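You operate a simulated robot arm through the tools that you are given. There is no shell and no other tool. Be economical: measure what you need, move in short steps, check, and stop when the job is done.

Carry out the task below with a simulated two-armed robot. There is one attempt and no reset: what you move stays moved.

TASK
On the top of the dark table, fold the red cloth in half and then in half again.
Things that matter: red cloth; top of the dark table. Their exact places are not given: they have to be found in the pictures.

It is judged by the outcome, as a careful person would: the job done as asked, and still so three seconds after it is handed in. It fails if anything else is knocked over, pushed out of place, dropped, spilled or broken. Flat cloth is picked up by pressing the open fingertips on it (5 to 10 N) and closing them slowly along it; thin cloth reads only 2 to 8 mm in the jaws.

THE ROBOT
Two 7-joint arms with two-finger parallel grippers on one trunk, on a base that drives. Base frame: it is fixed to the floor where the robot stands at the start and does not move with it; the origin is under the middle of the robot, x ahead of it, y to its left, z up. Readings come in mm, rad, newtons and seconds.
The left shoulder is at the start at [50, 209, 1096], the right one opposite. With the tool pointing down near the work surface each hand reaches from about 100 to 900 mm from the robot's upright axis, wherever it stands, measured 20 degrees to its own side. Places, roughly: top of the dark table [700, 200, 700]. Payload 4.4 kg a hand.
Tool frame (each hand has its own): the origin (TCP) lies between the finger pads and is the grasp point; the fingertips stand 23 mm ahead of it; z points along the fingers, y is the line along which they close. The gripper opens to 94 mm. The fingers are 38 mm wide and 10 mm thick; the gripper's body (54 by 96 mm) begins 39 mm behind the TCP.
Orientation is that of the tool frame in the base frame, as a unit quaternion [w, x, y, z]. With the fingers straight down and closing along the base's y, the tool's x points along the base's -x, its y along +y and its z along -z.

THE INTERFACE
- The arms move only by the tool nudge_tool. It takes "left_motion", "right_motion" or both (then of equal length, played together; a hand with none holds still); each is a list that holds one entry, the list of rows, each a list of 7 numbers: the shift along the tool's x, y, z in mm, then the turn, a rotation vector about the tool's x, y, z in rad, then the gripper command, from -1 (shut) to 1 (fully open), values between in proportion. In form: [[[dx, dy, dz, wx, wy, wz, claw], ...]]. A call has 1 to 12 rows; each row is the pose to reach, as a shift and turn from the pose commanded when the call began, along the tool's axes at that moment. Rows are played at 5 a second. More than 50 mm and 0.15 rad between two rows, or a gripper value outside its range, and nothing of the call is played. Where a pose cannot be reached the arm comes as near as it can. A force on the tool above 40 N (or 10 N above the force at the start of the call, whichever is more), or a blocked arm, ends the call early, and 0.2 s more pass. Each finger travels about 108 mm/s and halts on what it meets, pressing with about 45 N; the grip force reading is that of the motor and also rises with nothing between the fingers. The clock runs only during rows and for 0.2 s after the last one: add rows that repeat a pose to give the fingers time. It gives the time, the measured TCP pose, the force on the tool (base axes), the opening and the grip force at its end, in the units of the frame above (readings bear some noise), with the torque about the TCP (base axes, N m) and any sound that the robot's microphone picked up.
- Cameras (640 x 400 px; columns grow to the right, rows downward): "scene" is now at [153.6, 3.5, 1261.4]; the picture's right is [0.05, -1.00, 0.00], its down [-0.63, -0.03, -0.78] and it looks along [0.78, 0.04, -0.63] (base axes); focal length 250 px, centre (320, 200). "left" rides on the left gripper at [86, -16, -74] in its tool frame; the picture's right is [0.18, 0.98, 0.00], its down [-0.58, 0.11, -0.81] and it looks along [-0.79, 0.15, 0.59] (tool axes); focal length 243 px, centre (320, 200). "right" rides on the right gripper at [86, 16, -74] in its tool frame; the picture's right is [-0.18, 0.98, 0.00], its down [-0.58, -0.11, -0.81] and it looks along [-0.79, -0.15, 0.59] (tool axes); focal length 243 px, centre (320, 200).
- snapshot(camera): a new picture of that camera. The clock stands still meanwhile.
- move_column(by): slides the trunk up (or, below 0, down) by that many mm; the arms and the scene camera ride with it, the base frame stays. It gives what a move gives, with no picture.
- drive_base(legs): drives the robot by 1 to 6 legs, each [ahead, left, turn to the left] in mm, mm and rad, along the robot's own axes; the way and the turn of a leg run together, so that a leg with both is an arc; at most 1500 mm and 3.142 rad a leg. The arms and the cameras ride along, it lands a little off, and it stops where it bumps. It gives what a move gives.
- head_to(pan, tilt): turns the head with the scene camera to pan (to the left, within 1.396 rad either way) and tilt (down, from -0.506 to 1.204), counted from straight ahead of the robot. It gives what a move gives.
- locate(camera, pixels): for up to 12 pixels [column, row] of the newest picture of that camera ("zoom" is the newest enlarged one), the place [x, y, z] in the base frame of the surface seen there, good to about 2 mm. The clock stands still meanwhile.
- enlarge(camera, box): a new picture of the part [left, top, right, bottom] of that camera's present view, enlarged. The clock stands still meanwhile.
- close_job(): hands the job in; it is judged then, once.

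Keep the steps short. Do not move on a guess: measure, check each grasp and each placing, and mend mistakes. In all there are 80 turns and 78 pictures (those below and enlarged ones count). Leave the grippers open and the arms clear of the work at the hand-in unless told otherwise, and finish with a single line.

The tools are called after "Request:" as a command line: name --argument value ..., lists and objects as JSON in quotes. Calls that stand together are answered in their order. nudge_tool: Moves the arms, as the interface text tells. Its arguments: {"type":"object","properties":{"left_motion":{"type":"array","items":{"type":"array","items":{"type":"array","items":{"type":"number"}}}},"right_motion":{"type":"array","items":{"type":"array","items":{"type":"array","items":{"type":"number"}}}}},"required":[]} The other tools are called the same way: move_column (by) slides the trunk up or down; drive_base (legs) drives the base; head_to (pan, tilt) turns the head that bears the scene camera; snapshot (camera) takes a picture; locate (camera, pixels) gives the place of the surface under pixels of a picture; enlarge (camera, box) takes an enlarged picture of a part of a camera's view; close_job () hands the job in.

At the start:

```text
t: 0.0
left_eef_pos: [584.4, 205.0, 892.9]
left_orientation: [0.0, 0.0, 1.0, 0.0]
left_force: [0.4, 0.2, 0.2]
left_torque: [-0.01, 0.0, 0.0]
left_width: 93.9
left_grip_force: 0.0
right_eef_pos: [563.7, -174.8, 958.0]
right_orientation: [0.0, 0.0, 1.0, -0.001]
right_force: [0.4, 0.2, 0.1]
right_torque: [0.0, -0.05, 0.0]
right_width: 93.9
right_grip_force: 0.0
trunk travel left (down, up): [-175.0, 388.0]
robot x, y, heading: [0.5, -4.3, -0.005]
head pan, tilt: [0.047, 0.675]
```

scene: 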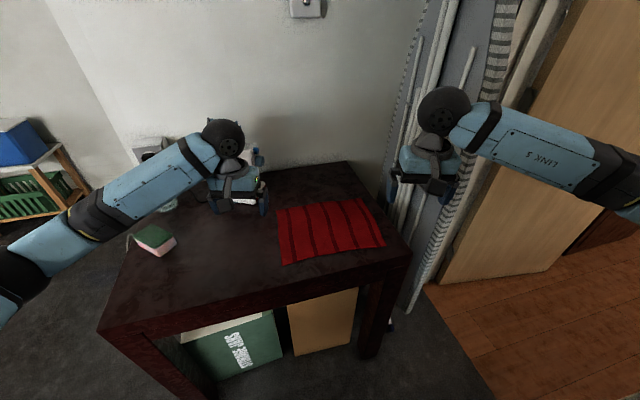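
right: 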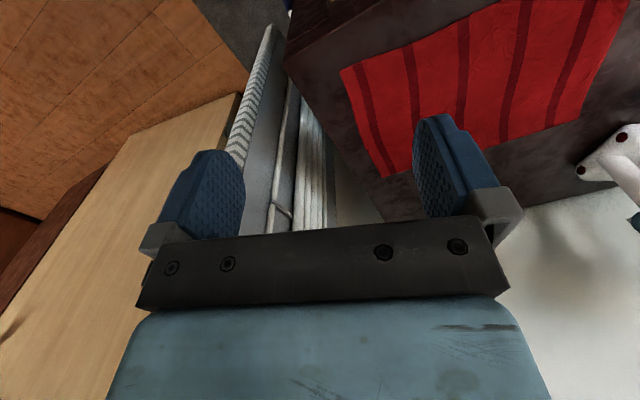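
left: 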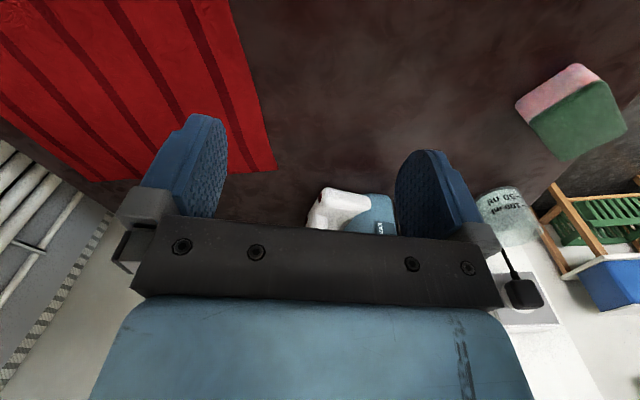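

The cloth lies on the table's right part, with corners in the scene picture near (277,210), (363,199), (385,245) and (283,264). I will enlarge that area and locate the corners.

Request:
enlarge --camera "scene" --box '[220, 160, 420, 285]'

Request:
locate --camera "scene" --pixels '[[279, 211], [361, 200], [383, 244], [285, 262], [330, 230], [270, 240], [345, 165], [408, 250], [240, 202], [395, 262], [105, 325], [155, 240]]'

```text
3.20 times, centred on (320, 222) of scene
```

zoom: 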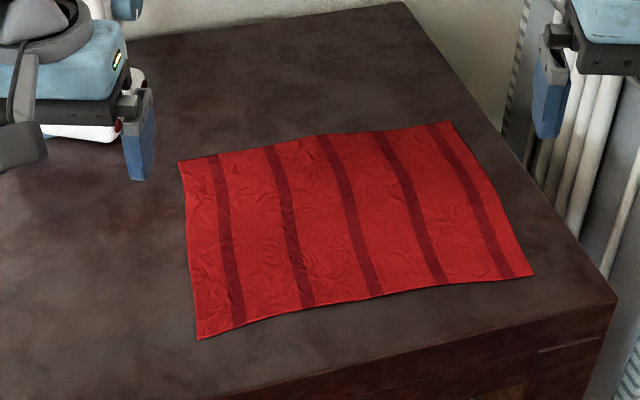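

```text
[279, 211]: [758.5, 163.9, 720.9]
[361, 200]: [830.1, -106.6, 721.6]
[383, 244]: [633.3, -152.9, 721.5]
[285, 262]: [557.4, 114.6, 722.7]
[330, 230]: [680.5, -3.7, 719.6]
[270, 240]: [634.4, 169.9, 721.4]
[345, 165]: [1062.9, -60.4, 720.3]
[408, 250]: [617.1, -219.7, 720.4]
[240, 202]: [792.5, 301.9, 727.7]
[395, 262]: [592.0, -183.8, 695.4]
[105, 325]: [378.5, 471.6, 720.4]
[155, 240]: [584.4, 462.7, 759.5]
```

The cloth is about 283 x 210 mm on a surface at z≈720. Its corners:
- far-left: (760,166)
- far-right: (831,-108)
- near-right: (632,-154)
- near-left: (556,116)

I plan to pinch the near edge at both corners and fold it onto the far edge, then fold the strip end to end. First I will bring both hands over the near corners at z≈800, turned so they close across the edge and opened to about 26 mm.

Request:
nudge_tool --left_motion '[[[0.6, -11.2, 9.3, 0, 0, 0.133, 0.5], [1.2, -22.4, 18.6, 0, 0, 0.266, 0], [1.8, -33.6, 27.9, 0, 0, 0.399, -0.45], [2.4, -44.8, 37.2, 0, 0, 0.532, -0.45], [3, -56, 46.5, 0, 0, 0.665, -0.45], [3.6, -67.2, 55.8, 0, 0, 0.798, -0.45], [4.2, -78.4, 65.1, 0, 0, 0.931, -0.45], [4.8, -89.6, 74.4, 0, 0, 1.064, -0.45], [5.4, -100.8, 83.7, 0, 0, 1.197, -0.45], [6, -112, 93, 0, 0, 1.33, -0.45], [6, -112, 93, 0, 0, 1.33, -0.45]]]' --right_motion '[[[-7.6, 5.2, 15.8, 0, 0, 0.133, 0.5], [-15.2, 10.4, 31.6, 0, 0, 0.266, 0], [-22.8, 15.6, 47.4, 0, 0, 0.399, -0.45], [-30.4, 20.8, 63.2, 0, 0, 0.532, -0.45], [-38, 26, 79, 0, 0, 0.665, -0.45], [-45.6, 31.2, 94.8, 0, 0, 0.798, -0.45], [-53.2, 36.4, 110.6, 0, 0, 0.931, -0.45], [-60.8, 41.6, 126.4, 0, 0, 1.064, -0.45], [-68.4, 46.8, 142.2, 0, 0, 1.197, -0.45], [-76, 52, 158, 0, 0, 1.33, -0.45], [-76, 52, 158, 0, 0, 1.33, -0.45]]]'

Request:
snapshot --camera "scene"

Request:
snapshot --camera "left"

Request:
snapshot --camera "right"

```text
t: 2.4
left_eef_pos: [577.4, 95.2, 799.6]
left_orientation: [0.0, 0.618, 0.786, 0.0]
left_force: [0.7, 0.6, 0.1]
left_torque: [0.02, -0.01, 0.02]
left_width: 25.7
left_grip_force: 0.1
right_eef_pos: [639.6, -122.4, 800.4]
right_orientation: [0.0, 0.618, 0.786, 0.001]
right_force: [0.2, 0.1, 0.2]
right_torque: [0.02, -0.02, 0.04]
right_width: 25.7
right_grip_force: 0.0
trunk travel left (down, up): [-175.0, 388.0]
robot x, y, heading: [0.6, 0.7, 0.001]
head pan, tilt: [0.047, 0.675]
```

```text
73 pictures are left
```

scene: 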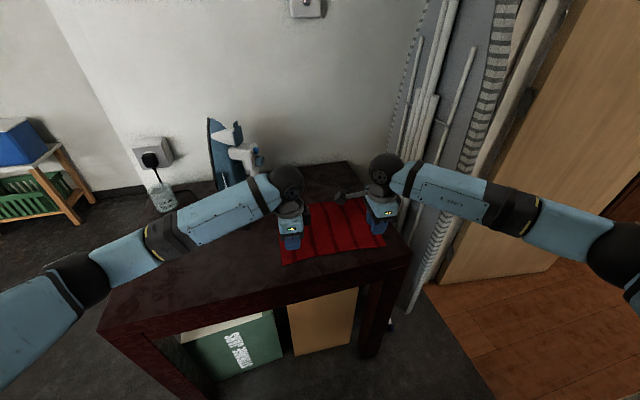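

```text
72 pictures are left
```

left: 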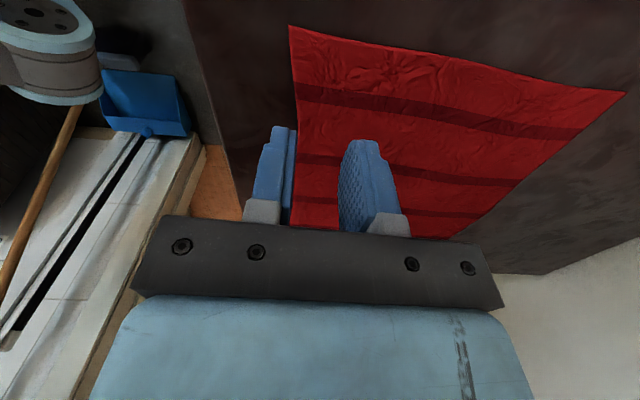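

```text
71 pictures are left
```

right: 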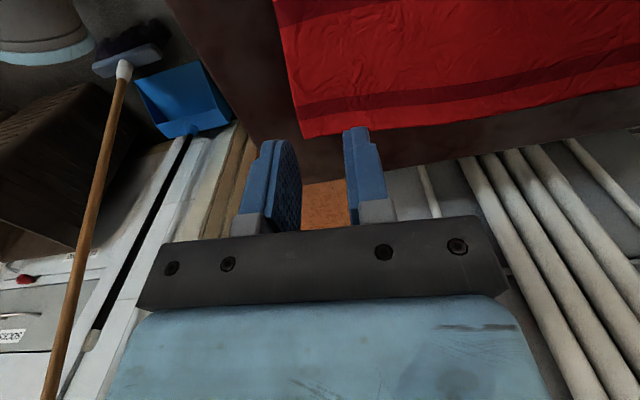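

Both hands are in place. I will refine the edge lines with the hand cameras: near edge at (291,30) and (296,110) in left, and (275,10) and (302,137) in right.

Request:
locate --camera "left" --pixels '[[291, 29], [294, 60], [297, 110], [623, 93], [460, 65], [330, 150]]'

Request:
locate --camera "right" --pixels '[[276, 10], [283, 40], [292, 85], [303, 136], [400, 120], [500, 108]]'

```text
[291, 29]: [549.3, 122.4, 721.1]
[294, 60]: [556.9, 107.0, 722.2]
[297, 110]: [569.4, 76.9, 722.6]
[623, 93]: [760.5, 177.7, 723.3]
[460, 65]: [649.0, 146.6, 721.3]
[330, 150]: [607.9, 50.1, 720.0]
```

```text
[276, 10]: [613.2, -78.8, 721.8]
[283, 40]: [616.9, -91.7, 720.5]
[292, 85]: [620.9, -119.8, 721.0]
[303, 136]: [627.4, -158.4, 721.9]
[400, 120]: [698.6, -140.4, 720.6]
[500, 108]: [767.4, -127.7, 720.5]
```

The near edge runs from (549,122) to (627,-158). I will shift the left hand 5 mm and the right 2 mm toward the edge, then lower both to just above the cloth.

Request:
nudge_tool --left_motion '[[[0, -5, 20, 0, 0, 0, -0.45], [0, -5, 40, 0, 0, 0, -0.45], [0, -5, 50, 0, 0, 0, -0.45], [0, -5, 54, 0, 0, 0, -0.45], [0, -5, 54, 0, 0, 0, -0.45]]]' --right_motion '[[[0, -2, 20, 0, 0, 0, -0.45], [0, -2, 40, 0, 0, 0, -0.45], [0, -2, 50, 0, 0, 0, -0.45], [0, -2, 54, 0, 0, 0, -0.45], [0, -2, 54, 0, 0, 0, -0.45]]]'

Request:
enlarge --camera "left" --box '[200, 50, 440, 250]'

Request:
enlarge --camera "right" --box '[200, 50, 440, 250]'

```text
t: 3.6
left_eef_pos: [572.2, 93.1, 745.4]
left_orientation: [0.0, 0.617, 0.787, 0.0]
left_force: [0.1, 0.3, 0.1]
left_torque: [0.0, 0.02, -0.01]
left_width: 25.6
left_grip_force: 0.0
right_eef_pos: [637.2, -123.6, 747.5]
right_orientation: [0.0, 0.617, 0.787, 0.0]
right_force: [-0.2, -0.6, -0.2]
right_torque: [0.03, -0.02, 0.02]
right_width: 25.9
right_grip_force: 0.0
trunk travel left (down, up): [-175.0, 388.0]
robot x, y, heading: [0.7, -2.7, -0.001]
head pan, tilt: [0.047, 0.675]
```

```text
2.00 times, centred on (320, 150) of left
```

zoom: 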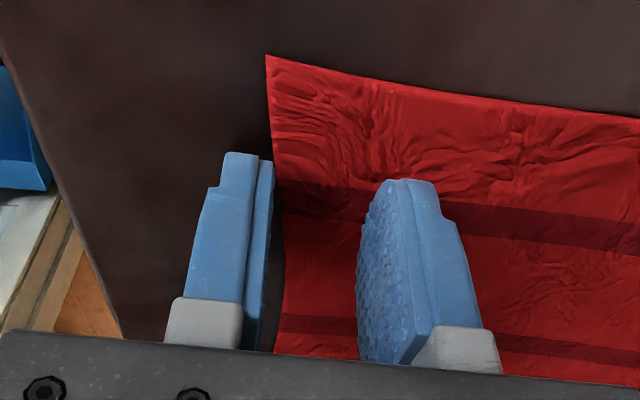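

```text
2.00 times, centred on (320, 150) of right
```

zoom: 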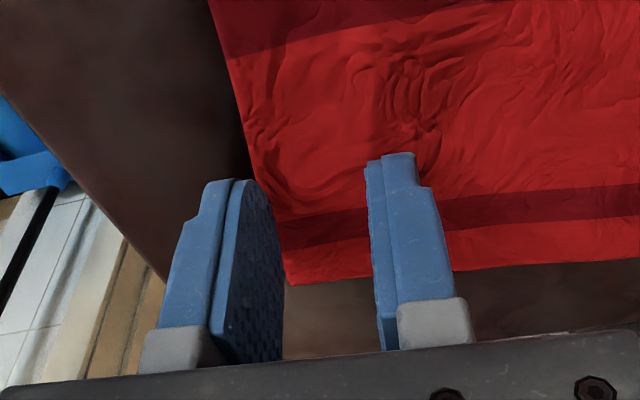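

Both outer fingers straddle the near edge, with the tips 2–4 mm above the cloth. I will press gently and read the force.

Request:
nudge_tool --left_motion '[[[0, 2, 1.5, 0, 0, 0, -0.45], [0, 2, 2.5, 0, 0, 0, -0.45], [0, 2, 3, 0, 0, 0, -0.45], [0, 2, 3, 0, 0, 0, -0.45]]]' --right_motion '[[[0, 0, 2, 0, 0, 0, -0.45], [0, 0, 3.5, 0, 0, 0, -0.45], [0, 0, 4.5, 0, 0, 0, -0.45], [0, 0, 4.5, 0, 0, 0, -0.45]]]'

```text
t: 4.6
left_eef_pos: [573.3, 92.7, 743.9]
left_orientation: [0.0, 0.617, 0.787, 0.0]
left_force: [0.1, -0.2, 13.7]
left_torque: [0.13, 0.07, -0.01]
left_width: 25.9
left_grip_force: 0.1
right_eef_pos: [635.9, -121.3, 744.4]
right_orientation: [0.001, 0.617, 0.787, 0.001]
right_force: [-0.1, 3.5, 10.9]
right_torque: [0.02, 0.11, -0.02]
right_width: 25.6
right_grip_force: 0.0
trunk travel left (down, up): [-175.0, 388.0]
robot x, y, heading: [1.6, -1.7, -0.001]
head pan, tilt: [0.047, 0.675]
```

The forces read 13.7 N on the left and 10.9 N on the right. I will ease off slightly and close slowly along the cloth.

Request:
nudge_tool --left_motion '[[[0, 0, -0.9, 0, 0, 0, -0.45], [0, 0, -0.9, 0, 0, 0, -0.55], [0, 0, -0.9, 0, 0, 0, -0.62], [0, 0, -0.9, 0, 0, 0, -0.7], [0, 0, -0.9, 0, 0, 0, -0.78], [0, 0, -0.9, 0, 0, 0, -0.86], [0, 0, -0.9, 0, 0, 0, -0.93], [0, 0, -0.9, 0, 0, 0, -1], [0, 0, -0.9, 0, 0, 0, -1], [0, 0, -0.9, 0, 0, 0, -1]]]' --right_motion '[[[0, 0, -0.5, 0, 0, 0, -0.45], [0, 0, -0.5, 0, 0, 0, -0.55], [0, 0, -0.5, 0, 0, 0, -0.62], [0, 0, -0.5, 0, 0, 0, -0.7], [0, 0, -0.5, 0, 0, 0, -0.78], [0, 0, -0.5, 0, 0, 0, -0.86], [0, 0, -0.5, 0, 0, 0, -0.93], [0, 0, -0.5, 0, 0, 0, -1], [0, 0, -0.5, 0, 0, 0, -1], [0, 0, -0.5, 0, 0, 0, -1]]]'

Request:
enlarge --camera "left" --box '[200, 50, 440, 250]'

Request:
enlarge --camera "right" --box '[200, 50, 440, 250]'

```text
t: 6.8
left_eef_pos: [574.2, 93.9, 745.2]
left_orientation: [0.001, 0.618, 0.787, 0.001]
left_force: [-0.1, -1.4, 11.2]
left_torque: [0.07, -0.01, 0.01]
left_width: 2.1
left_grip_force: 45.2
right_eef_pos: [636.7, -122.8, 744.8]
right_orientation: [0.001, 0.617, 0.787, 0.001]
right_force: [2.9, 0.9, 15.9]
right_torque: [0.02, -0.05, -0.01]
right_width: 2.1
right_grip_force: 45.0
trunk travel left (down, up): [-175.0, 388.0]
robot x, y, heading: [1.0, -0.5, 0.004]
head pan, tilt: [0.047, 0.675]
```

```text
2.00 times, centred on (320, 150) of left
```

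zoom: 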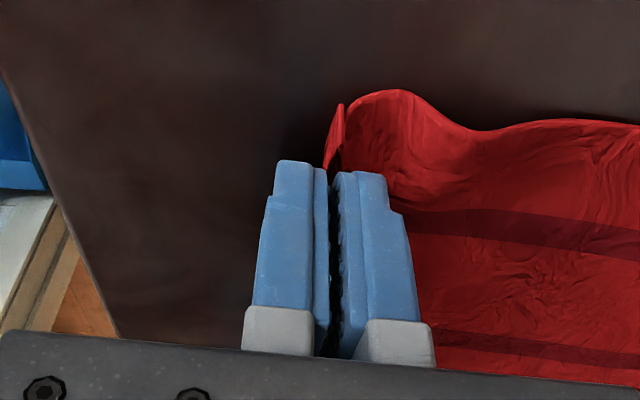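

```text
2.00 times, centred on (320, 150) of right
```

zoom: 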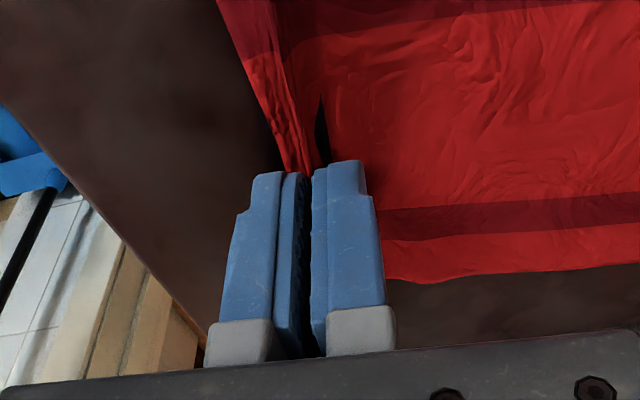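

Both jaws read 2.1 mm and show the edge standing between the fingers. I will lift 50 mm and check.

Request:
nudge_tool --left_motion '[[[0, 0, -10, 0, 0, 0, -1], [0, 2, -20, 0, 0, 0, -1], [0, 5, -30, 0, 0, 0, -1], [0, 8, -40, 0, 0, 0, -1], [0, 12, -50, 0, 0, 0, -1]]]' --right_motion '[[[0, 0, -10, 0, 0, 0, -1], [0, 2, -20, 0, 0, 0, -1], [0, 5, -30, 0, 0, 0, -1], [0, 8, -40, 0, 0, 0, -1], [0, 12, -50, 0, 0, 0, -1]]]'

Request:
enlarge --camera "scene" --box '[220, 160, 420, 285]'

Request:
snapshot --camera "left"

Request:
snapshot --camera "right"

```text
t: 8.0
left_eef_pos: [585.6, 96.1, 793.7]
left_orientation: [0.001, 0.617, 0.787, 0.0]
left_force: [0.2, 0.1, -0.4]
left_torque: [-0.03, 0.02, -0.01]
left_width: 2.3
left_grip_force: 45.2
right_eef_pos: [650.0, -119.6, 791.4]
right_orientation: [0.0, 0.617, 0.787, 0.001]
right_force: [-0.6, 0.4, 0.0]
right_torque: [0.01, 0.05, 0.0]
right_width: 1.9
right_grip_force: 44.9
trunk travel left (down, up): [-175.0, 388.0]
robot x, y, heading: [-0.0, -1.6, 0.001]
head pan, tilt: [0.047, 0.675]
```

```text
3.20 times, centred on (320, 222) of scene
```

zoom: 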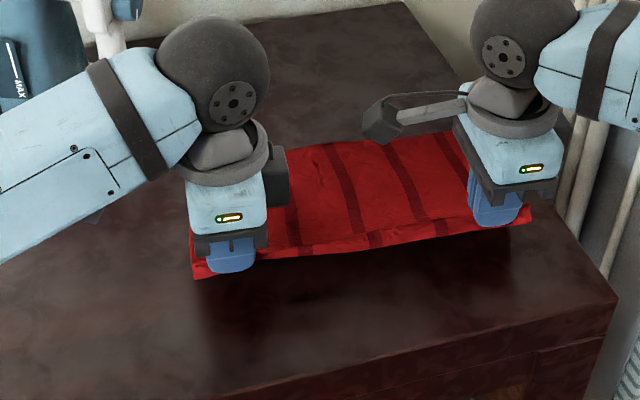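

```text
65 pictures are left
```

left: 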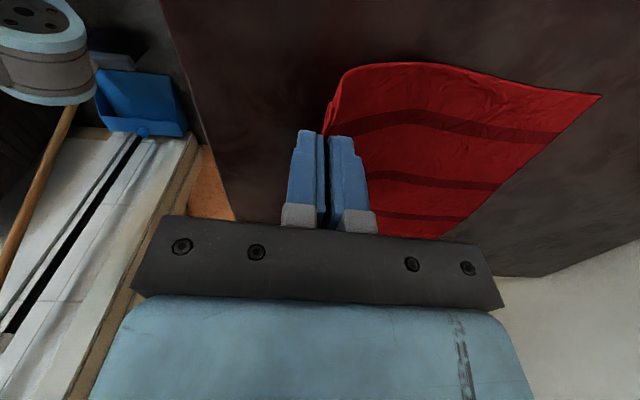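

```text
64 pictures are left
```

right: 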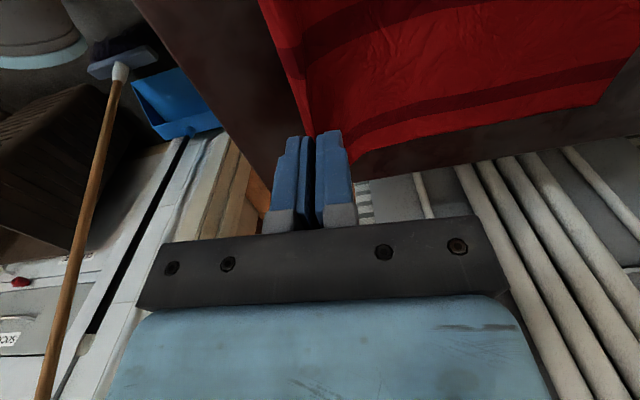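

Both corners are held. I will carry the edge over in an arc to just short of the far edge (tool +y about 170 mm), stopping about 15 mm above the table.

Request:
nudge_tool --left_motion '[[[0, 15, -18, 0, 0, 0, -1], [0, 32, -32, 0, 0, 0, -1], [0, 50, -42, 0, 0, 0, -1], [0, 68, -48, 0, 0, 0, -1], [0, 87, -50, 0, 0, 0, -1], [0, 106, -47, 0, 0, 0, -1], [0, 124, -39, 0, 0, 0, -1], [0, 140, -26, 0, 0, 0, -1], [0, 154, -9, 0, 0, 0, -1], [0, 164, 9, 0, 0, 0, -1], [0, 170, 25, 0, 0, 0, -1], [0, 172, 34, 0, 0, 0, -1]]]' --right_motion '[[[0, 14, -20, 0, 0, 0, -1], [0, 30, -34, 0, 0, 0, -1], [0, 47, -44, 0, 0, 0, -1], [0, 64, -50, 0, 0, 0, -1], [0, 82, -52, 0, 0, 0, -1], [0, 100, -49, 0, 0, 0, -1], [0, 118, -41, 0, 0, 0, -1], [0, 134, -28, 0, 0, 0, -1], [0, 148, -11, 0, 0, 0, -1], [0, 158, 7, 0, 0, 0, -1], [0, 163, 23, 0, 0, 0, -1], [0, 165, 32, 0, 0, 0, -1]]]'

Request:
enlarge --camera "scene" --box '[220, 160, 420, 285]'

Request:
snapshot --camera "left"

Request:
snapshot --camera "right"

```text
t: 10.6
left_eef_pos: [753.8, 138.5, 759.7]
left_orientation: [0.0, 0.617, 0.787, -0.001]
left_force: [0.1, -0.2, 0.2]
left_torque: [0.0, -0.07, 0.02]
left_width: 2.2
left_grip_force: 45.5
right_eef_pos: [809.2, -79.5, 758.9]
right_orientation: [0.0, 0.617, 0.787, 0.0]
right_force: [-0.4, 0.0, 0.7]
right_torque: [-0.03, 0.0, 0.0]
right_width: 2.2
right_grip_force: 45.3
trunk travel left (down, up): [-175.0, 388.0]
robot x, y, heading: [5.0, -1.3, -0.002]
head pan, tilt: [0.047, 0.675]
```

```text
3.20 times, centred on (320, 222) of scene
```

zoom: 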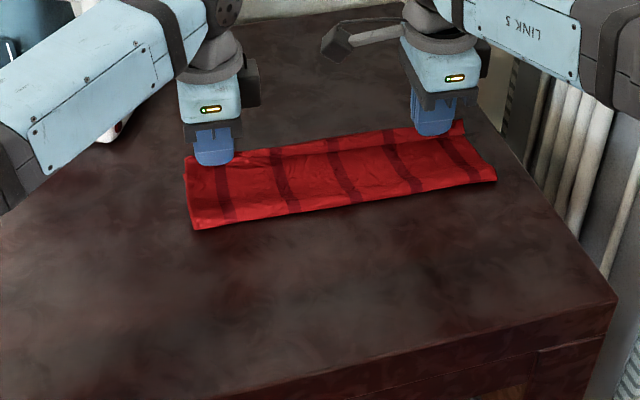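

```text
62 pictures are left
```

left: 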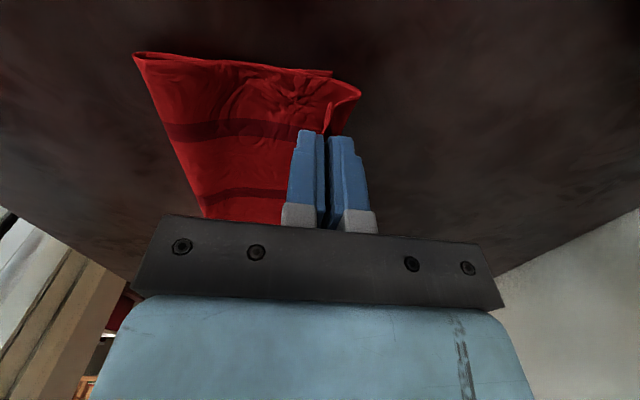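

```text
61 pictures are left
```

right: 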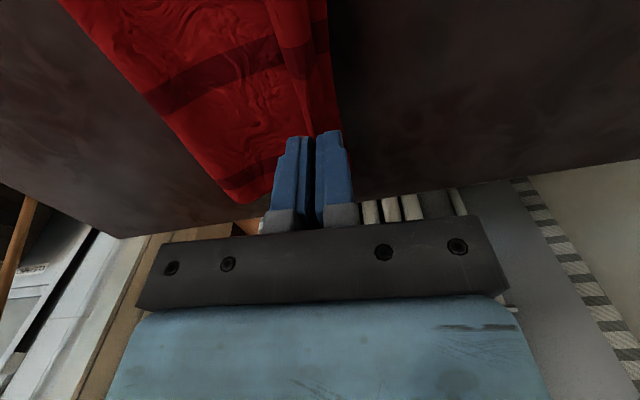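

The fold is nearly down. I will measure how the top and bottom layers line up at the left end: (331,73), (358,92) and fold corner (136,54).

Request:
locate --camera "left" --pixels '[[330, 74], [357, 92], [138, 56], [345, 115], [250, 66], [300, 90]]'

Request:
enlarge --camera "left" --box '[240, 40, 420, 160]'

Request:
locate --camera "right" --pixels '[[325, 20], [336, 100], [305, 10], [318, 100], [180, 130], [240, 200]]'

```text
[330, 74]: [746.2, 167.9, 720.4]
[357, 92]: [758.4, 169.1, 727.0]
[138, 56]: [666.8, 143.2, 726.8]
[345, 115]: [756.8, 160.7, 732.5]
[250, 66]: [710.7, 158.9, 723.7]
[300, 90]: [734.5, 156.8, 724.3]
```

```text
3.33 times, centred on (330, 100) of left
```

zoom: 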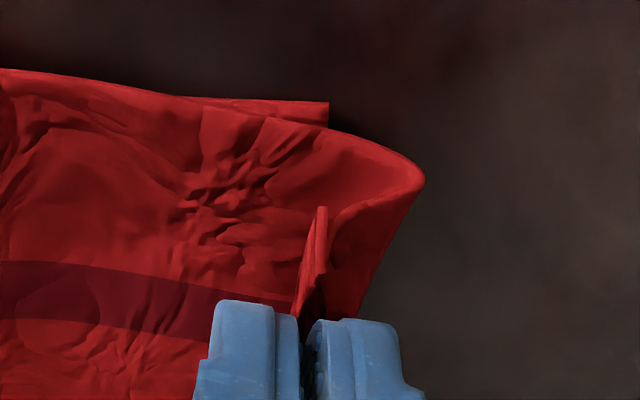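

```text
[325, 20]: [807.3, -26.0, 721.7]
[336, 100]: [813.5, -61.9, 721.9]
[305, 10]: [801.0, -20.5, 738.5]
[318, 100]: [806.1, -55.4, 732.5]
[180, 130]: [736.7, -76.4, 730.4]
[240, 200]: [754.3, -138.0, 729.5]
```

At the left, the fold line sits too far out: the bottom layer's edge is at u≈764 and the fold at u≈681, measured along the fold direction. I will lift a little, come back about 20 mm so the fold rolls toward me, and lower again.

Request:
nudge_tool --left_motion '[[[0, -4, -16, 0, 0, 0, -1], [0, -14, -32, 0, 0, 0, -1], [0, -28, -44, 0, 0, 0, -1], [0, -44, -52, 0, 0, 0, -1], [0, -52, -54, 0, 0, 0, -1], [0, -50, -46, 0, 0, 0, -1], [0, -43, -34, 0, 0, 0, -1], [0, -34, -18, 0, 0, 0, -1], [0, -27, -4, 0, 0, 0, -1], [0, -23, 6, 0, 0, 0, -1], [0, -22, 11, 0, 0, 0, -1], [0, -22, 11, 0, 0, 0, -1]]]' --right_motion '[[[0, -4, -16, 0, 0, 0, -1], [0, -12, -32, 0, 0, 0, -1], [0, -24, -44, 0, 0, 0, -1], [0, -39, -52, 0, 0, 0, -1], [0, -46, -54, 0, 0, 0, -1], [0, -43, -46, 0, 0, 0, -1], [0, -36, -34, 0, 0, 0, -1], [0, -28, -18, 0, 0, 0, -1], [0, -21, -4, 0, 0, 0, -1], [0, -17, 6, 0, 0, 0, -1], [0, -16, 11, 0, 0, 0, -1], [0, -16, 11, 0, 0, 0, -1]]]'

Request:
enlarge --camera "scene" --box '[220, 160, 420, 285]'

Request:
snapshot --camera "left"

Request:
snapshot --camera "right"

```text
t: 13.2
left_eef_pos: [731.5, 132.4, 748.8]
left_orientation: [0.0, 0.617, 0.787, 0.0]
left_force: [-0.6, -0.9, 0.1]
left_torque: [0.01, 0.01, 0.0]
left_width: 2.4
left_grip_force: 44.7
right_eef_pos: [793.2, -84.3, 749.9]
right_orientation: [0.001, 0.617, 0.787, 0.001]
right_force: [1.2, 0.3, 5.9]
right_torque: [0.1, -0.02, 0.0]
right_width: 2.2
right_grip_force: 45.3
trunk travel left (down, up): [-175.0, 388.0]
robot x, y, heading: [-0.4, -0.6, 0.0]
head pan, tilt: [0.047, 0.675]
```

```text
3.20 times, centred on (320, 222) of scene
```

zoom: 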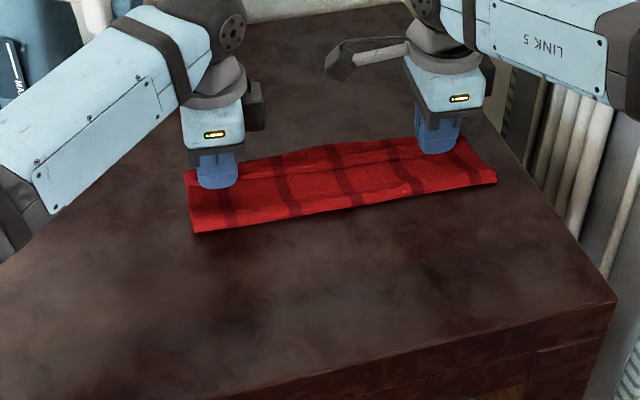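

```text
58 pictures are left
```

left: 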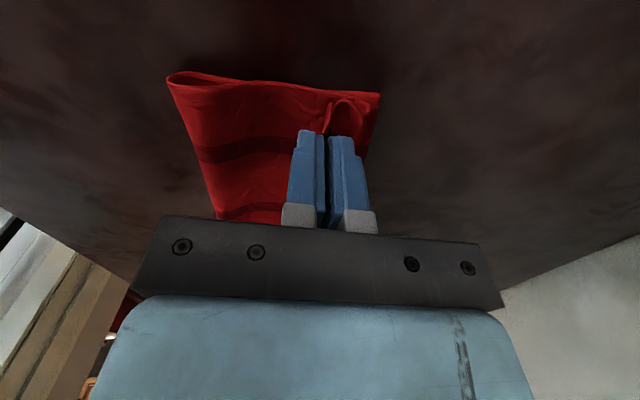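

```text
57 pictures are left
```

right: 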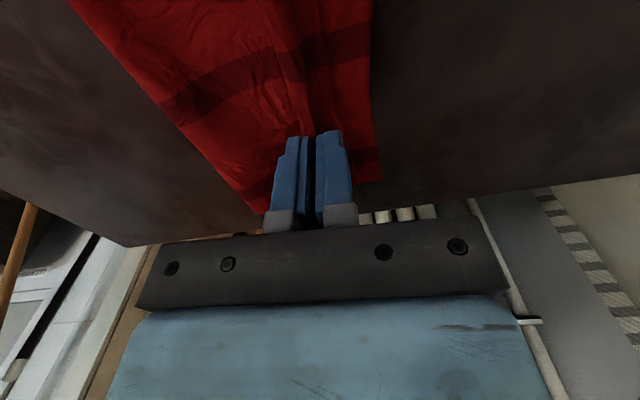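

Request:
locate --camera "left" --pixels '[[378, 95], [170, 80], [375, 125], [345, 100], [180, 110]]'

Request:
locate --camera "right" --pixels '[[378, 180], [372, 60], [369, 10], [160, 110], [90, 20], [238, 198]]'

Request:
enlarge --camera "left" --box '[240, 60, 420, 180]'

```text
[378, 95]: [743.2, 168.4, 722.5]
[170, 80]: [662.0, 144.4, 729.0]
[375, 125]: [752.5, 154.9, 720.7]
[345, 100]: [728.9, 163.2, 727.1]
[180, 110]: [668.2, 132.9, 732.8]
```

```text
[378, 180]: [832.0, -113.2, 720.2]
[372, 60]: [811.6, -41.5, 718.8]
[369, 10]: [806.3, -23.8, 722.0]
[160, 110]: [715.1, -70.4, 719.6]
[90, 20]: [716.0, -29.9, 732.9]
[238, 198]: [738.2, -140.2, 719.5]
```

```text
3.33 times, centred on (330, 120) of left
```

zoom: 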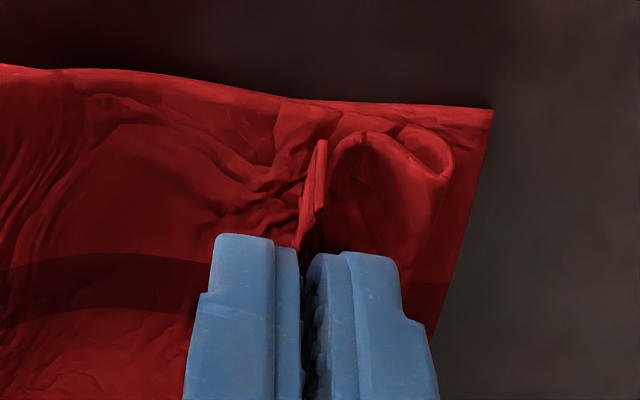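

The alignment is better now, with the fold at u≈676 before flattening and the far edge at 761–775. I will open the jaws gently, then rise straight up.

Request:
nudge_tool --left_motion '[[[0, 0, 1, 0, 0, 0, -1], [0, 0, 0, 0, 0, 0, -0.8], [0, 0, 0, 0, 0, 0, -0.65], [0, 0, -4, 0, 0, 0, -0.55], [0, 0, -15, 0, 0, 0, -0.5], [0, 0, -40, 0, 0, 0, -0.5], [0, 0, -80, 0, 0, 0, -0.5], [0, 0, -120, 0, 0, 0, -0.5]]]' --right_motion '[[[0, 0, 0, 0, 0, 0, -1], [0, 0, -1, 0, 0, 0, -0.8], [0, 0, -1, 0, 0, 0, -0.65], [0, 0, -4, 0, 0, 0, -0.55], [0, 0, -15, 0, 0, 0, -0.5], [0, 0, -40, 0, 0, 0, -0.5], [0, 0, -80, 0, 0, 0, -0.5], [0, 0, -120, 0, 0, 0, -0.5]]]'

Request:
snapshot --camera "left"

Request:
snapshot --camera "right"

Request:
enlarge --camera "scene" --box '[220, 160, 420, 285]'

```text
t: 15.0
left_eef_pos: [734.0, 133.4, 869.5]
left_orientation: [0.0, 0.618, 0.786, 0.0]
left_force: [0.7, -0.3, 0.5]
left_torque: [0.01, 0.02, 0.02]
left_width: 23.3
left_grip_force: 0.0
right_eef_pos: [792.8, -83.6, 869.7]
right_orientation: [0.0, 0.617, 0.787, -0.001]
right_force: [-0.2, -0.3, 0.5]
right_torque: [0.0, -0.02, -0.02]
right_width: 23.8
right_grip_force: 0.0
trunk travel left (down, up): [-175.0, 388.0]
robot x, y, heading: [-0.6, -0.0, 0.001]
head pan, tilt: [0.047, 0.675]
```

```text
55 pictures are left
```

left: 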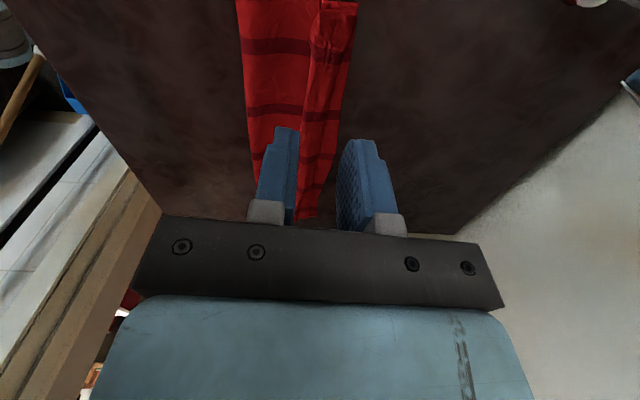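

```text
54 pictures are left
```

right: 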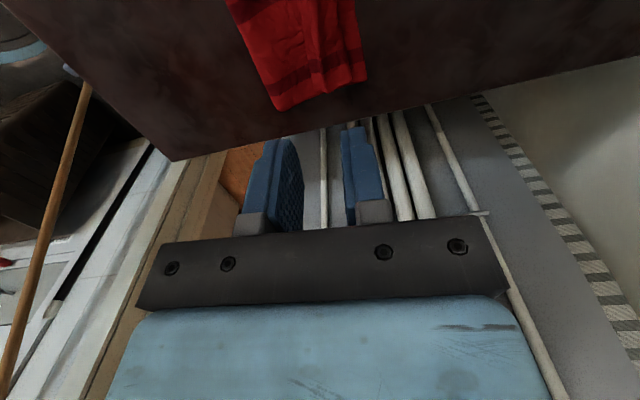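

```text
3.20 times, centred on (320, 222) of scene
```

zoom: 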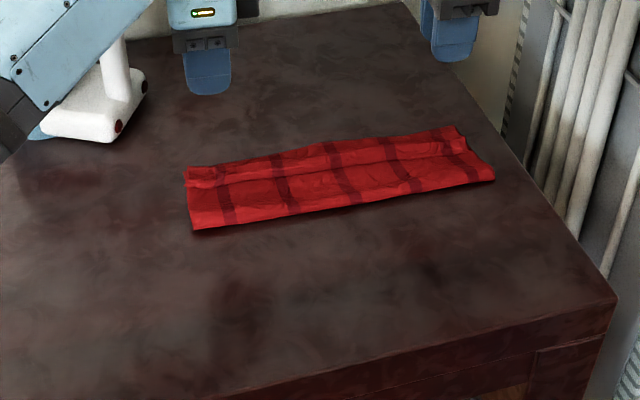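

The cloth is released and lies folded. I will inspect the top edge closely in both hand views.

Request:
enlarge --camera "left" --box '[210, 0, 390, 112]'

Request:
locate --camera "zoom" --pixels '[[520, 8], [390, 30], [380, 150], [420, 150], [460, 200], [110, 20], [130, 200], [350, 330], [460, 330]]'

Request:
enlarge --camera "right" --box '[220, 0, 400, 112]'

```text
3.56 times, centred on (300, 56) of left
```

zoom: 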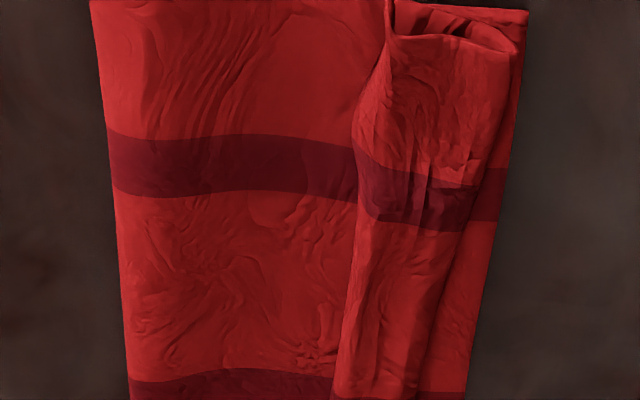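

```text
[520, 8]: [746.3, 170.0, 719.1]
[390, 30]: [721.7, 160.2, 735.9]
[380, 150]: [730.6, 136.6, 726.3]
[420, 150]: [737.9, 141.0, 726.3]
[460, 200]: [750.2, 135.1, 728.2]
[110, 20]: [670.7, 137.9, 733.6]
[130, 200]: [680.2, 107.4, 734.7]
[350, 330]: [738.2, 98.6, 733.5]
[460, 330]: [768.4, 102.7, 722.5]
```

```text
3.56 times, centred on (310, 56) of right
```

zoom: 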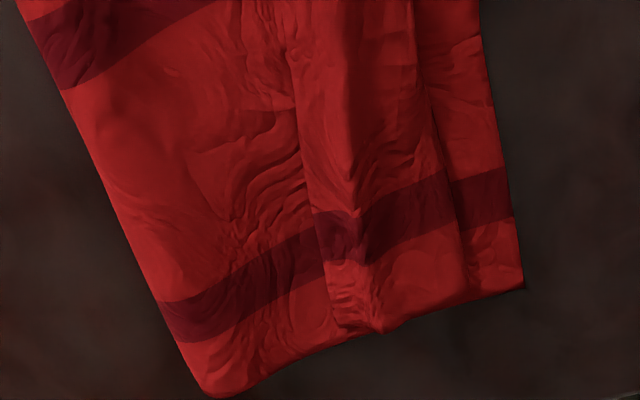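

The top edge is rolled back on itself: a hem of about 25 mm with its free edge facing me at u≈738. I will lower closed fingers just on the near side of that free edge and then sweep forward to flip it open.

Request:
nudge_tool --left_motion '[[[0, -16, 20, 0, 0, 0, -1], [0, -33, 50, 0, 0, 0, -1], [0, -33, 80, 0, 0, 0, -1], [0, -33, 105, 0, 0, 0, -1], [0, -33, 115, 0, 0, 0, -1], [0, -33, 119, 0, 0, 0, -1], [0, -33, 121, 0, 0, 0, -1]]]' --right_motion '[[[0, -16, 20, 0, 0, 0, -1], [0, -34, 50, 0, 0, 0, -1], [0, -34, 80, 0, 0, 0, -1], [0, -34, 105, 0, 0, 0, -1], [0, -34, 115, 0, 0, 0, -1], [0, -34, 119, 0, 0, 0, -1], [0, -34, 121, 0, 0, 0, -1]]]'

Request:
enlarge --camera "left" --box '[200, 40, 440, 240]'

Request:
enlarge --camera "right" --box '[200, 0, 440, 200]'

```text
t: 16.6
left_eef_pos: [700.1, 124.8, 748.1]
left_orientation: [0.0, 0.617, 0.787, -0.001]
left_force: [-0.8, 0.5, 0.1]
left_torque: [0.0, 0.03, 0.0]
left_width: 0.2
left_grip_force: 42.6
right_eef_pos: [760.8, -91.3, 749.1]
right_orientation: [0.0, 0.616, 0.787, 0.0]
right_force: [-0.1, -0.4, 0.4]
right_torque: [0.02, -0.01, 0.01]
right_width: 0.0
right_grip_force: 43.3
trunk travel left (down, up): [-175.0, 388.0]
robot x, y, heading: [-2.4, 1.9, -0.001]
head pan, tilt: [0.047, 0.675]
```

```text
2.00 times, centred on (320, 140) of left
```

zoom: 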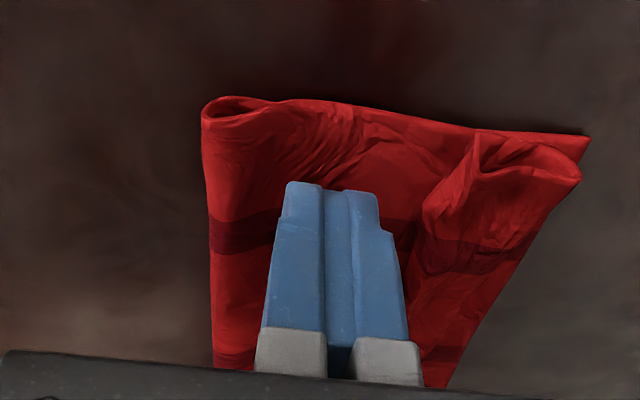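

```text
2.00 times, centred on (320, 100) of right
```

zoom: 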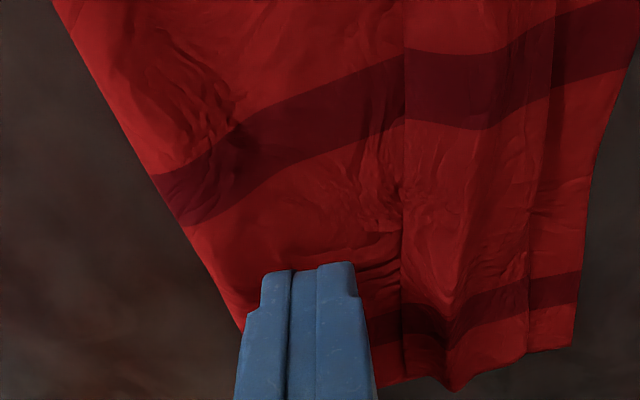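

The free edges are clearly ahead of the fingers. I will lower 2 mm and sweep forward 75 mm.

Request:
nudge_tool --left_motion '[[[0, 4, 2, 0, 0, 0, -1], [0, 14, 2, 0, 0, 0, -1], [0, 24, 2, 0, 0, 0, -1], [0, 34, 1, 0, 0, 0, -1], [0, 44, 0, 0, 0, 0, -1], [0, 54, 0, 0, 0, 0, -1], [0, 64, 0, 0, 0, 0, -1], [0, 74, 0, 0, 0, 0, -1]]]' --right_motion '[[[0, 4, 3, 0, 0, 0, -1], [0, 14, 3, 0, 0, 0, -1], [0, 24, 3, 0, 0, 0, -1], [0, 34, 2, 0, 0, 0, -1], [0, 44, 1, 0, 0, 0, -1], [0, 54, 1, 0, 0, 0, -1], [0, 64, 1, 0, 0, 0, -1], [0, 74, 1, 0, 0, 0, -1]]]'

Request:
enlarge --camera "left" --box '[140, 40, 440, 240]'

Request:
enlarge --camera "right" --box '[140, 0, 440, 200]'

```text
t: 18.4
left_eef_pos: [771.2, 141.7, 745.9]
left_orientation: [0.0, 0.617, 0.787, 0.0]
left_force: [0.7, 0.3, 0.0]
left_torque: [0.01, 0.0, 0.01]
left_width: 0.0
left_grip_force: 42.8
right_eef_pos: [821.7, -77.3, 748.2]
right_orientation: [0.0, 0.617, 0.787, 0.0]
right_force: [0.7, -0.3, 0.3]
right_torque: [-0.01, -0.02, -0.01]
right_width: 0.1
right_grip_force: 42.4
right hand out of reach, approached as far as the arm can: row 8
trunk travel left (down, up): [-175.0, 388.0]
robot x, y, heading: [1.4, -2.1, -0.002]
head pan, tilt: [0.047, 0.675]
```

```text
2.00 times, centred on (290, 140) of left
```

zoom: 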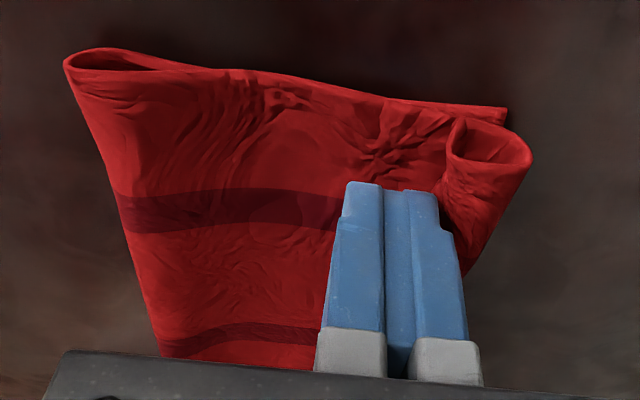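

```text
2.00 times, centred on (290, 100) of right
```

zoom: 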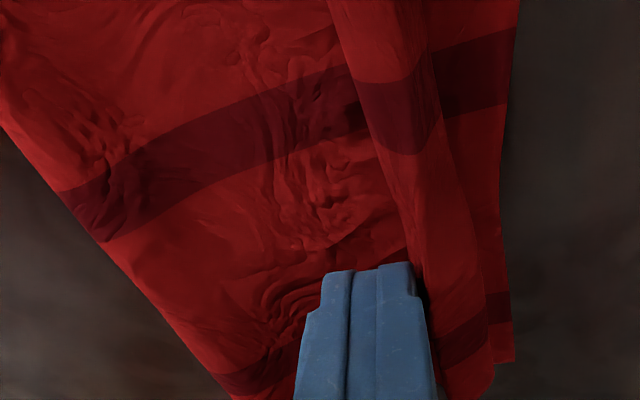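

The hem was pushed ahead but did not flip. I will lift both hands clear and look at where everything is.

Request:
nudge_tool --left_motion '[[[0, -3, -10, 0, 0, 0, -1], [0, -3, -40, 0, 0, 0, -1], [0, -3, -80, 0, 0, 0, -1], [0, -3, -120, 0, 0, 0, -1]]]' --right_motion '[[[0, -12, -10, 0, 0, 0, -1], [0, -12, -40, 0, 0, 0, -1], [0, -12, -80, 0, 0, 0, -1], [0, -12, -120, 0, 0, 0, -1]]]'

Request:
enlarge --camera "left" --box '[180, 0, 380, 125]'

Request:
locate --camera "zoom" --pixels '[[100, 20], [130, 200], [300, 30], [380, 30], [440, 30], [310, 150], [360, 150], [420, 150], [330, 300], [400, 300], [440, 300]]'

Request:
enlarge --camera "scene" --box '[260, 180, 400, 268]'

```text
t: 19.4
left_eef_pos: [770.6, 142.3, 868.7]
left_orientation: [0.0, 0.617, 0.787, 0.0]
left_force: [-0.3, 0.2, 0.4]
left_torque: [0.01, -0.03, -0.03]
left_width: 0.0
left_grip_force: 43.0
right_eef_pos: [811.5, -79.6, 867.1]
right_orientation: [0.001, 0.618, 0.786, 0.0]
right_force: [0.2, -0.9, 0.5]
right_torque: [0.0, 0.02, 0.0]
right_width: 0.0
right_grip_force: 42.3
trunk travel left (down, up): [-175.0, 388.0]
robot x, y, heading: [0.1, -0.7, 0.004]
head pan, tilt: [0.047, 0.675]
```

```text
3.20 times, centred on (280, 62) of left
```

zoom: 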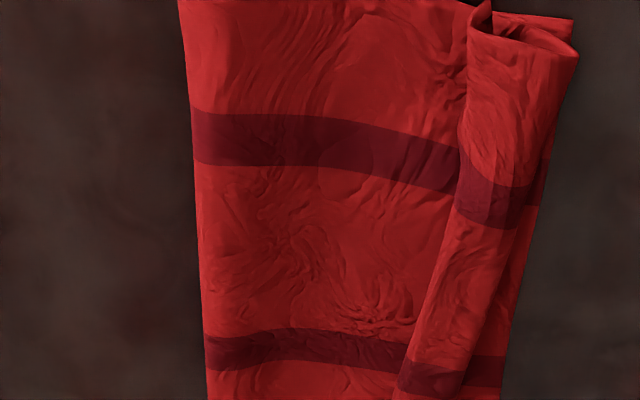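

```text
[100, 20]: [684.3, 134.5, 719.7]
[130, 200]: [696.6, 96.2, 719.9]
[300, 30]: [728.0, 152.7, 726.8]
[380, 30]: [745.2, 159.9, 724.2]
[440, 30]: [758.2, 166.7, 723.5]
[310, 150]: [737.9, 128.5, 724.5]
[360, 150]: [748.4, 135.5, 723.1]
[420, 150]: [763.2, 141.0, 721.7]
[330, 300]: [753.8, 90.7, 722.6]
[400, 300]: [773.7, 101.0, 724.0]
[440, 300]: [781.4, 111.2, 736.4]
```

```text
4.55 times, centred on (330, 224) of scene
```

zoom: 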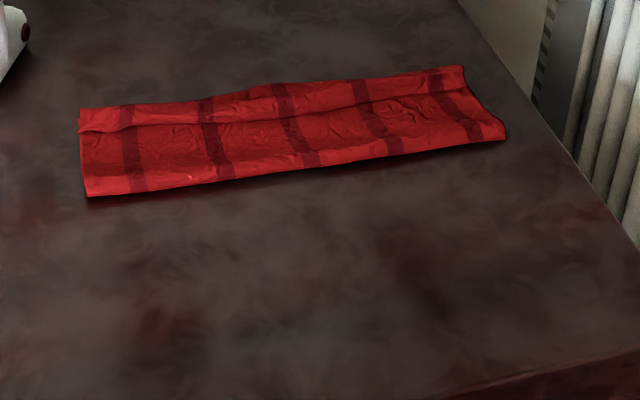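

The sweep slid the whole cloth forward about 30 mm, so the hem needs to be unrolled by dragging its top ply while the rest is held. The right hand is near its reach limit, so I will drive the base 60 mm closer first.

Request:
drive_base --legs '[[60, 0, 0]]'

Request:
snapshot --camera "scene"

Request:
enlarge --camera "scene" --box '[260, 180, 400, 268]'

```text
t: 20.4
left_eef_pos: [830.1, 143.7, 866.1]
left_orientation: [0.0, 0.616, 0.788, -0.001]
left_force: [-0.2, -0.6, -0.8]
left_torque: [-0.02, 0.03, 0.01]
left_width: 0.0
left_grip_force: 42.4
right_eef_pos: [871.9, -77.4, 864.5]
right_orientation: [0.0, 0.616, 0.787, -0.001]
right_force: [-0.1, -0.2, 0.0]
right_torque: [-0.01, 0.03, 0.02]
right_width: 0.0
right_grip_force: 42.8
trunk travel left (down, up): [-175.0, 388.0]
robot x, y, heading: [58.8, -0.1, 0.004]
head pan, tilt: [0.047, 0.675]
```

```text
44 pictures are left
```

scene: 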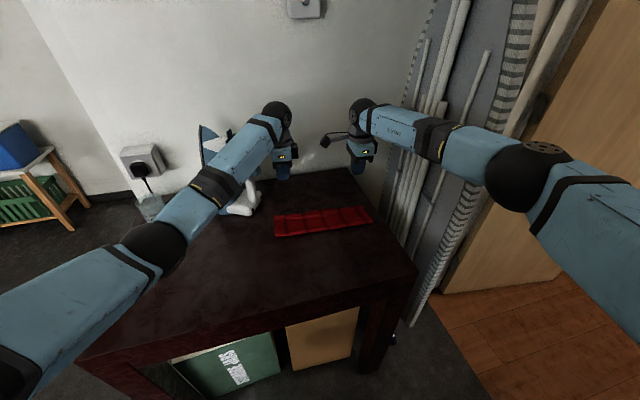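

```text
4.55 times, centred on (330, 224) of scene
```

zoom: 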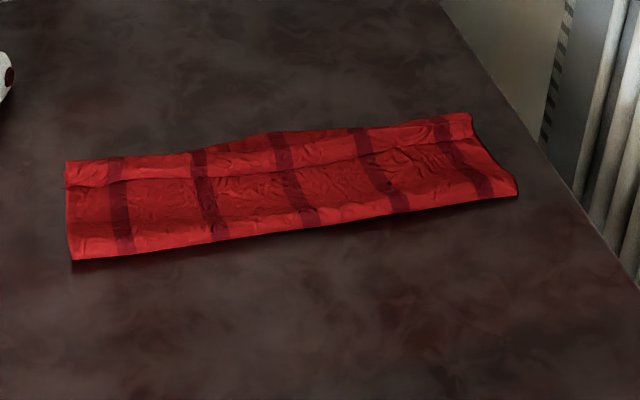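

I will measure the strip from this view.

Request:
locate --camera "zoom" --pixels '[[75, 256], [70, 165], [72, 184], [150, 165], [150, 182], [290, 136], [300, 166], [300, 218], [470, 117], [514, 193], [445, 135], [455, 148]]'

```text
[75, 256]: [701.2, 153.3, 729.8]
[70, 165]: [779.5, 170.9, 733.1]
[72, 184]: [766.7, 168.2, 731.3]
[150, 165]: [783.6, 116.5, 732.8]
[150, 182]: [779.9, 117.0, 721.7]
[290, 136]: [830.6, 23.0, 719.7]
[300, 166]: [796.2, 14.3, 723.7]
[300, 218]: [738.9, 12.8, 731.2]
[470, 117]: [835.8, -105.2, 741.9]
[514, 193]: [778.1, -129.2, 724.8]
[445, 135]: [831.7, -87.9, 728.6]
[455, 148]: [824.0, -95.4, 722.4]
```

The sweep distorted the fold: the fold line is now at u≈718 and the bottom layer is too short. I will undo it cleanly by pinching the rolled hem at both ends, carrying it back to the near side, and refolding with a much finer edge pinch. First I will lower open jaws over the hem.

Request:
nudge_tool --left_motion '[[[4, -16, 20, 0, 0, 0, -0.05], [8, -32, 50, 0, 0, 0, -0.05], [14, -49, 80, 0, 0, 0, -0.05], [14, -49, 105, 0, 0, 0, -0.05], [14, -49, 116, 0, 0, 0, -0.05], [14, -49, 119, 0, 0, 0, -0.05]]]' --right_motion '[[[3, -13, 20, 0, 0, 0, -0.05], [6, -26, 50, 0, 0, 0, -0.05], [8, -40, 80, 0, 0, 0, -0.05], [8, -40, 105, 0, 0, 0, -0.05], [8, -40, 114, 0, 0, 0, -0.05], [8, -40, 117, 0, 0, 0, -0.05]]]'

Request:
enlarge --camera "left" --box '[170, 40, 470, 240]'

Request:
enlarge --camera "right" --box '[170, 0, 470, 200]'

```text
t: 21.8
left_eef_pos: [778.8, 145.8, 749.0]
left_orientation: [0.001, 0.616, 0.788, -0.001]
left_force: [-0.2, 0.7, 0.3]
left_torque: [-0.03, 0.01, -0.05]
left_width: 44.8
left_grip_force: 0.1
right_eef_pos: [830.9, -79.5, 748.0]
right_orientation: [0.0, 0.617, 0.787, 0.0]
right_force: [-0.3, 0.3, -0.2]
right_torque: [0.02, 0.02, -0.01]
right_width: 44.6
right_grip_force: 0.1
trunk travel left (down, up): [-175.0, 388.0]
robot x, y, heading: [58.5, -4.4, 0.004]
head pan, tilt: [0.047, 0.675]
```

```text
2.00 times, centred on (320, 140) of left
```

zoom: 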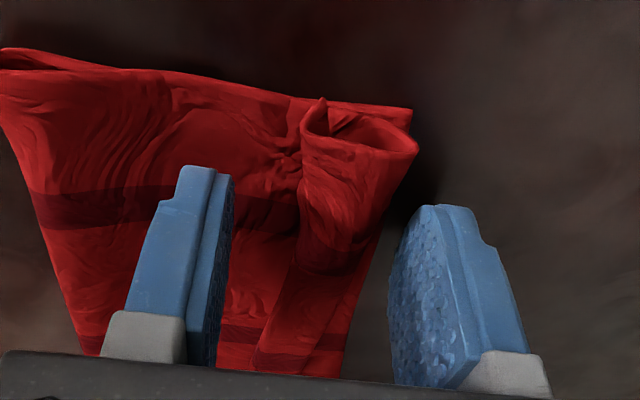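

```text
2.00 times, centred on (320, 100) of right
```

zoom: 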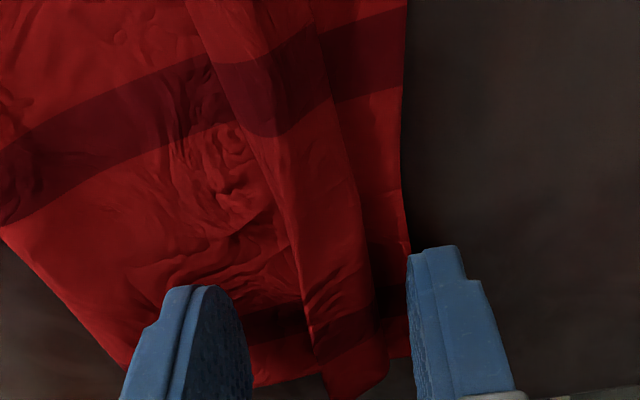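

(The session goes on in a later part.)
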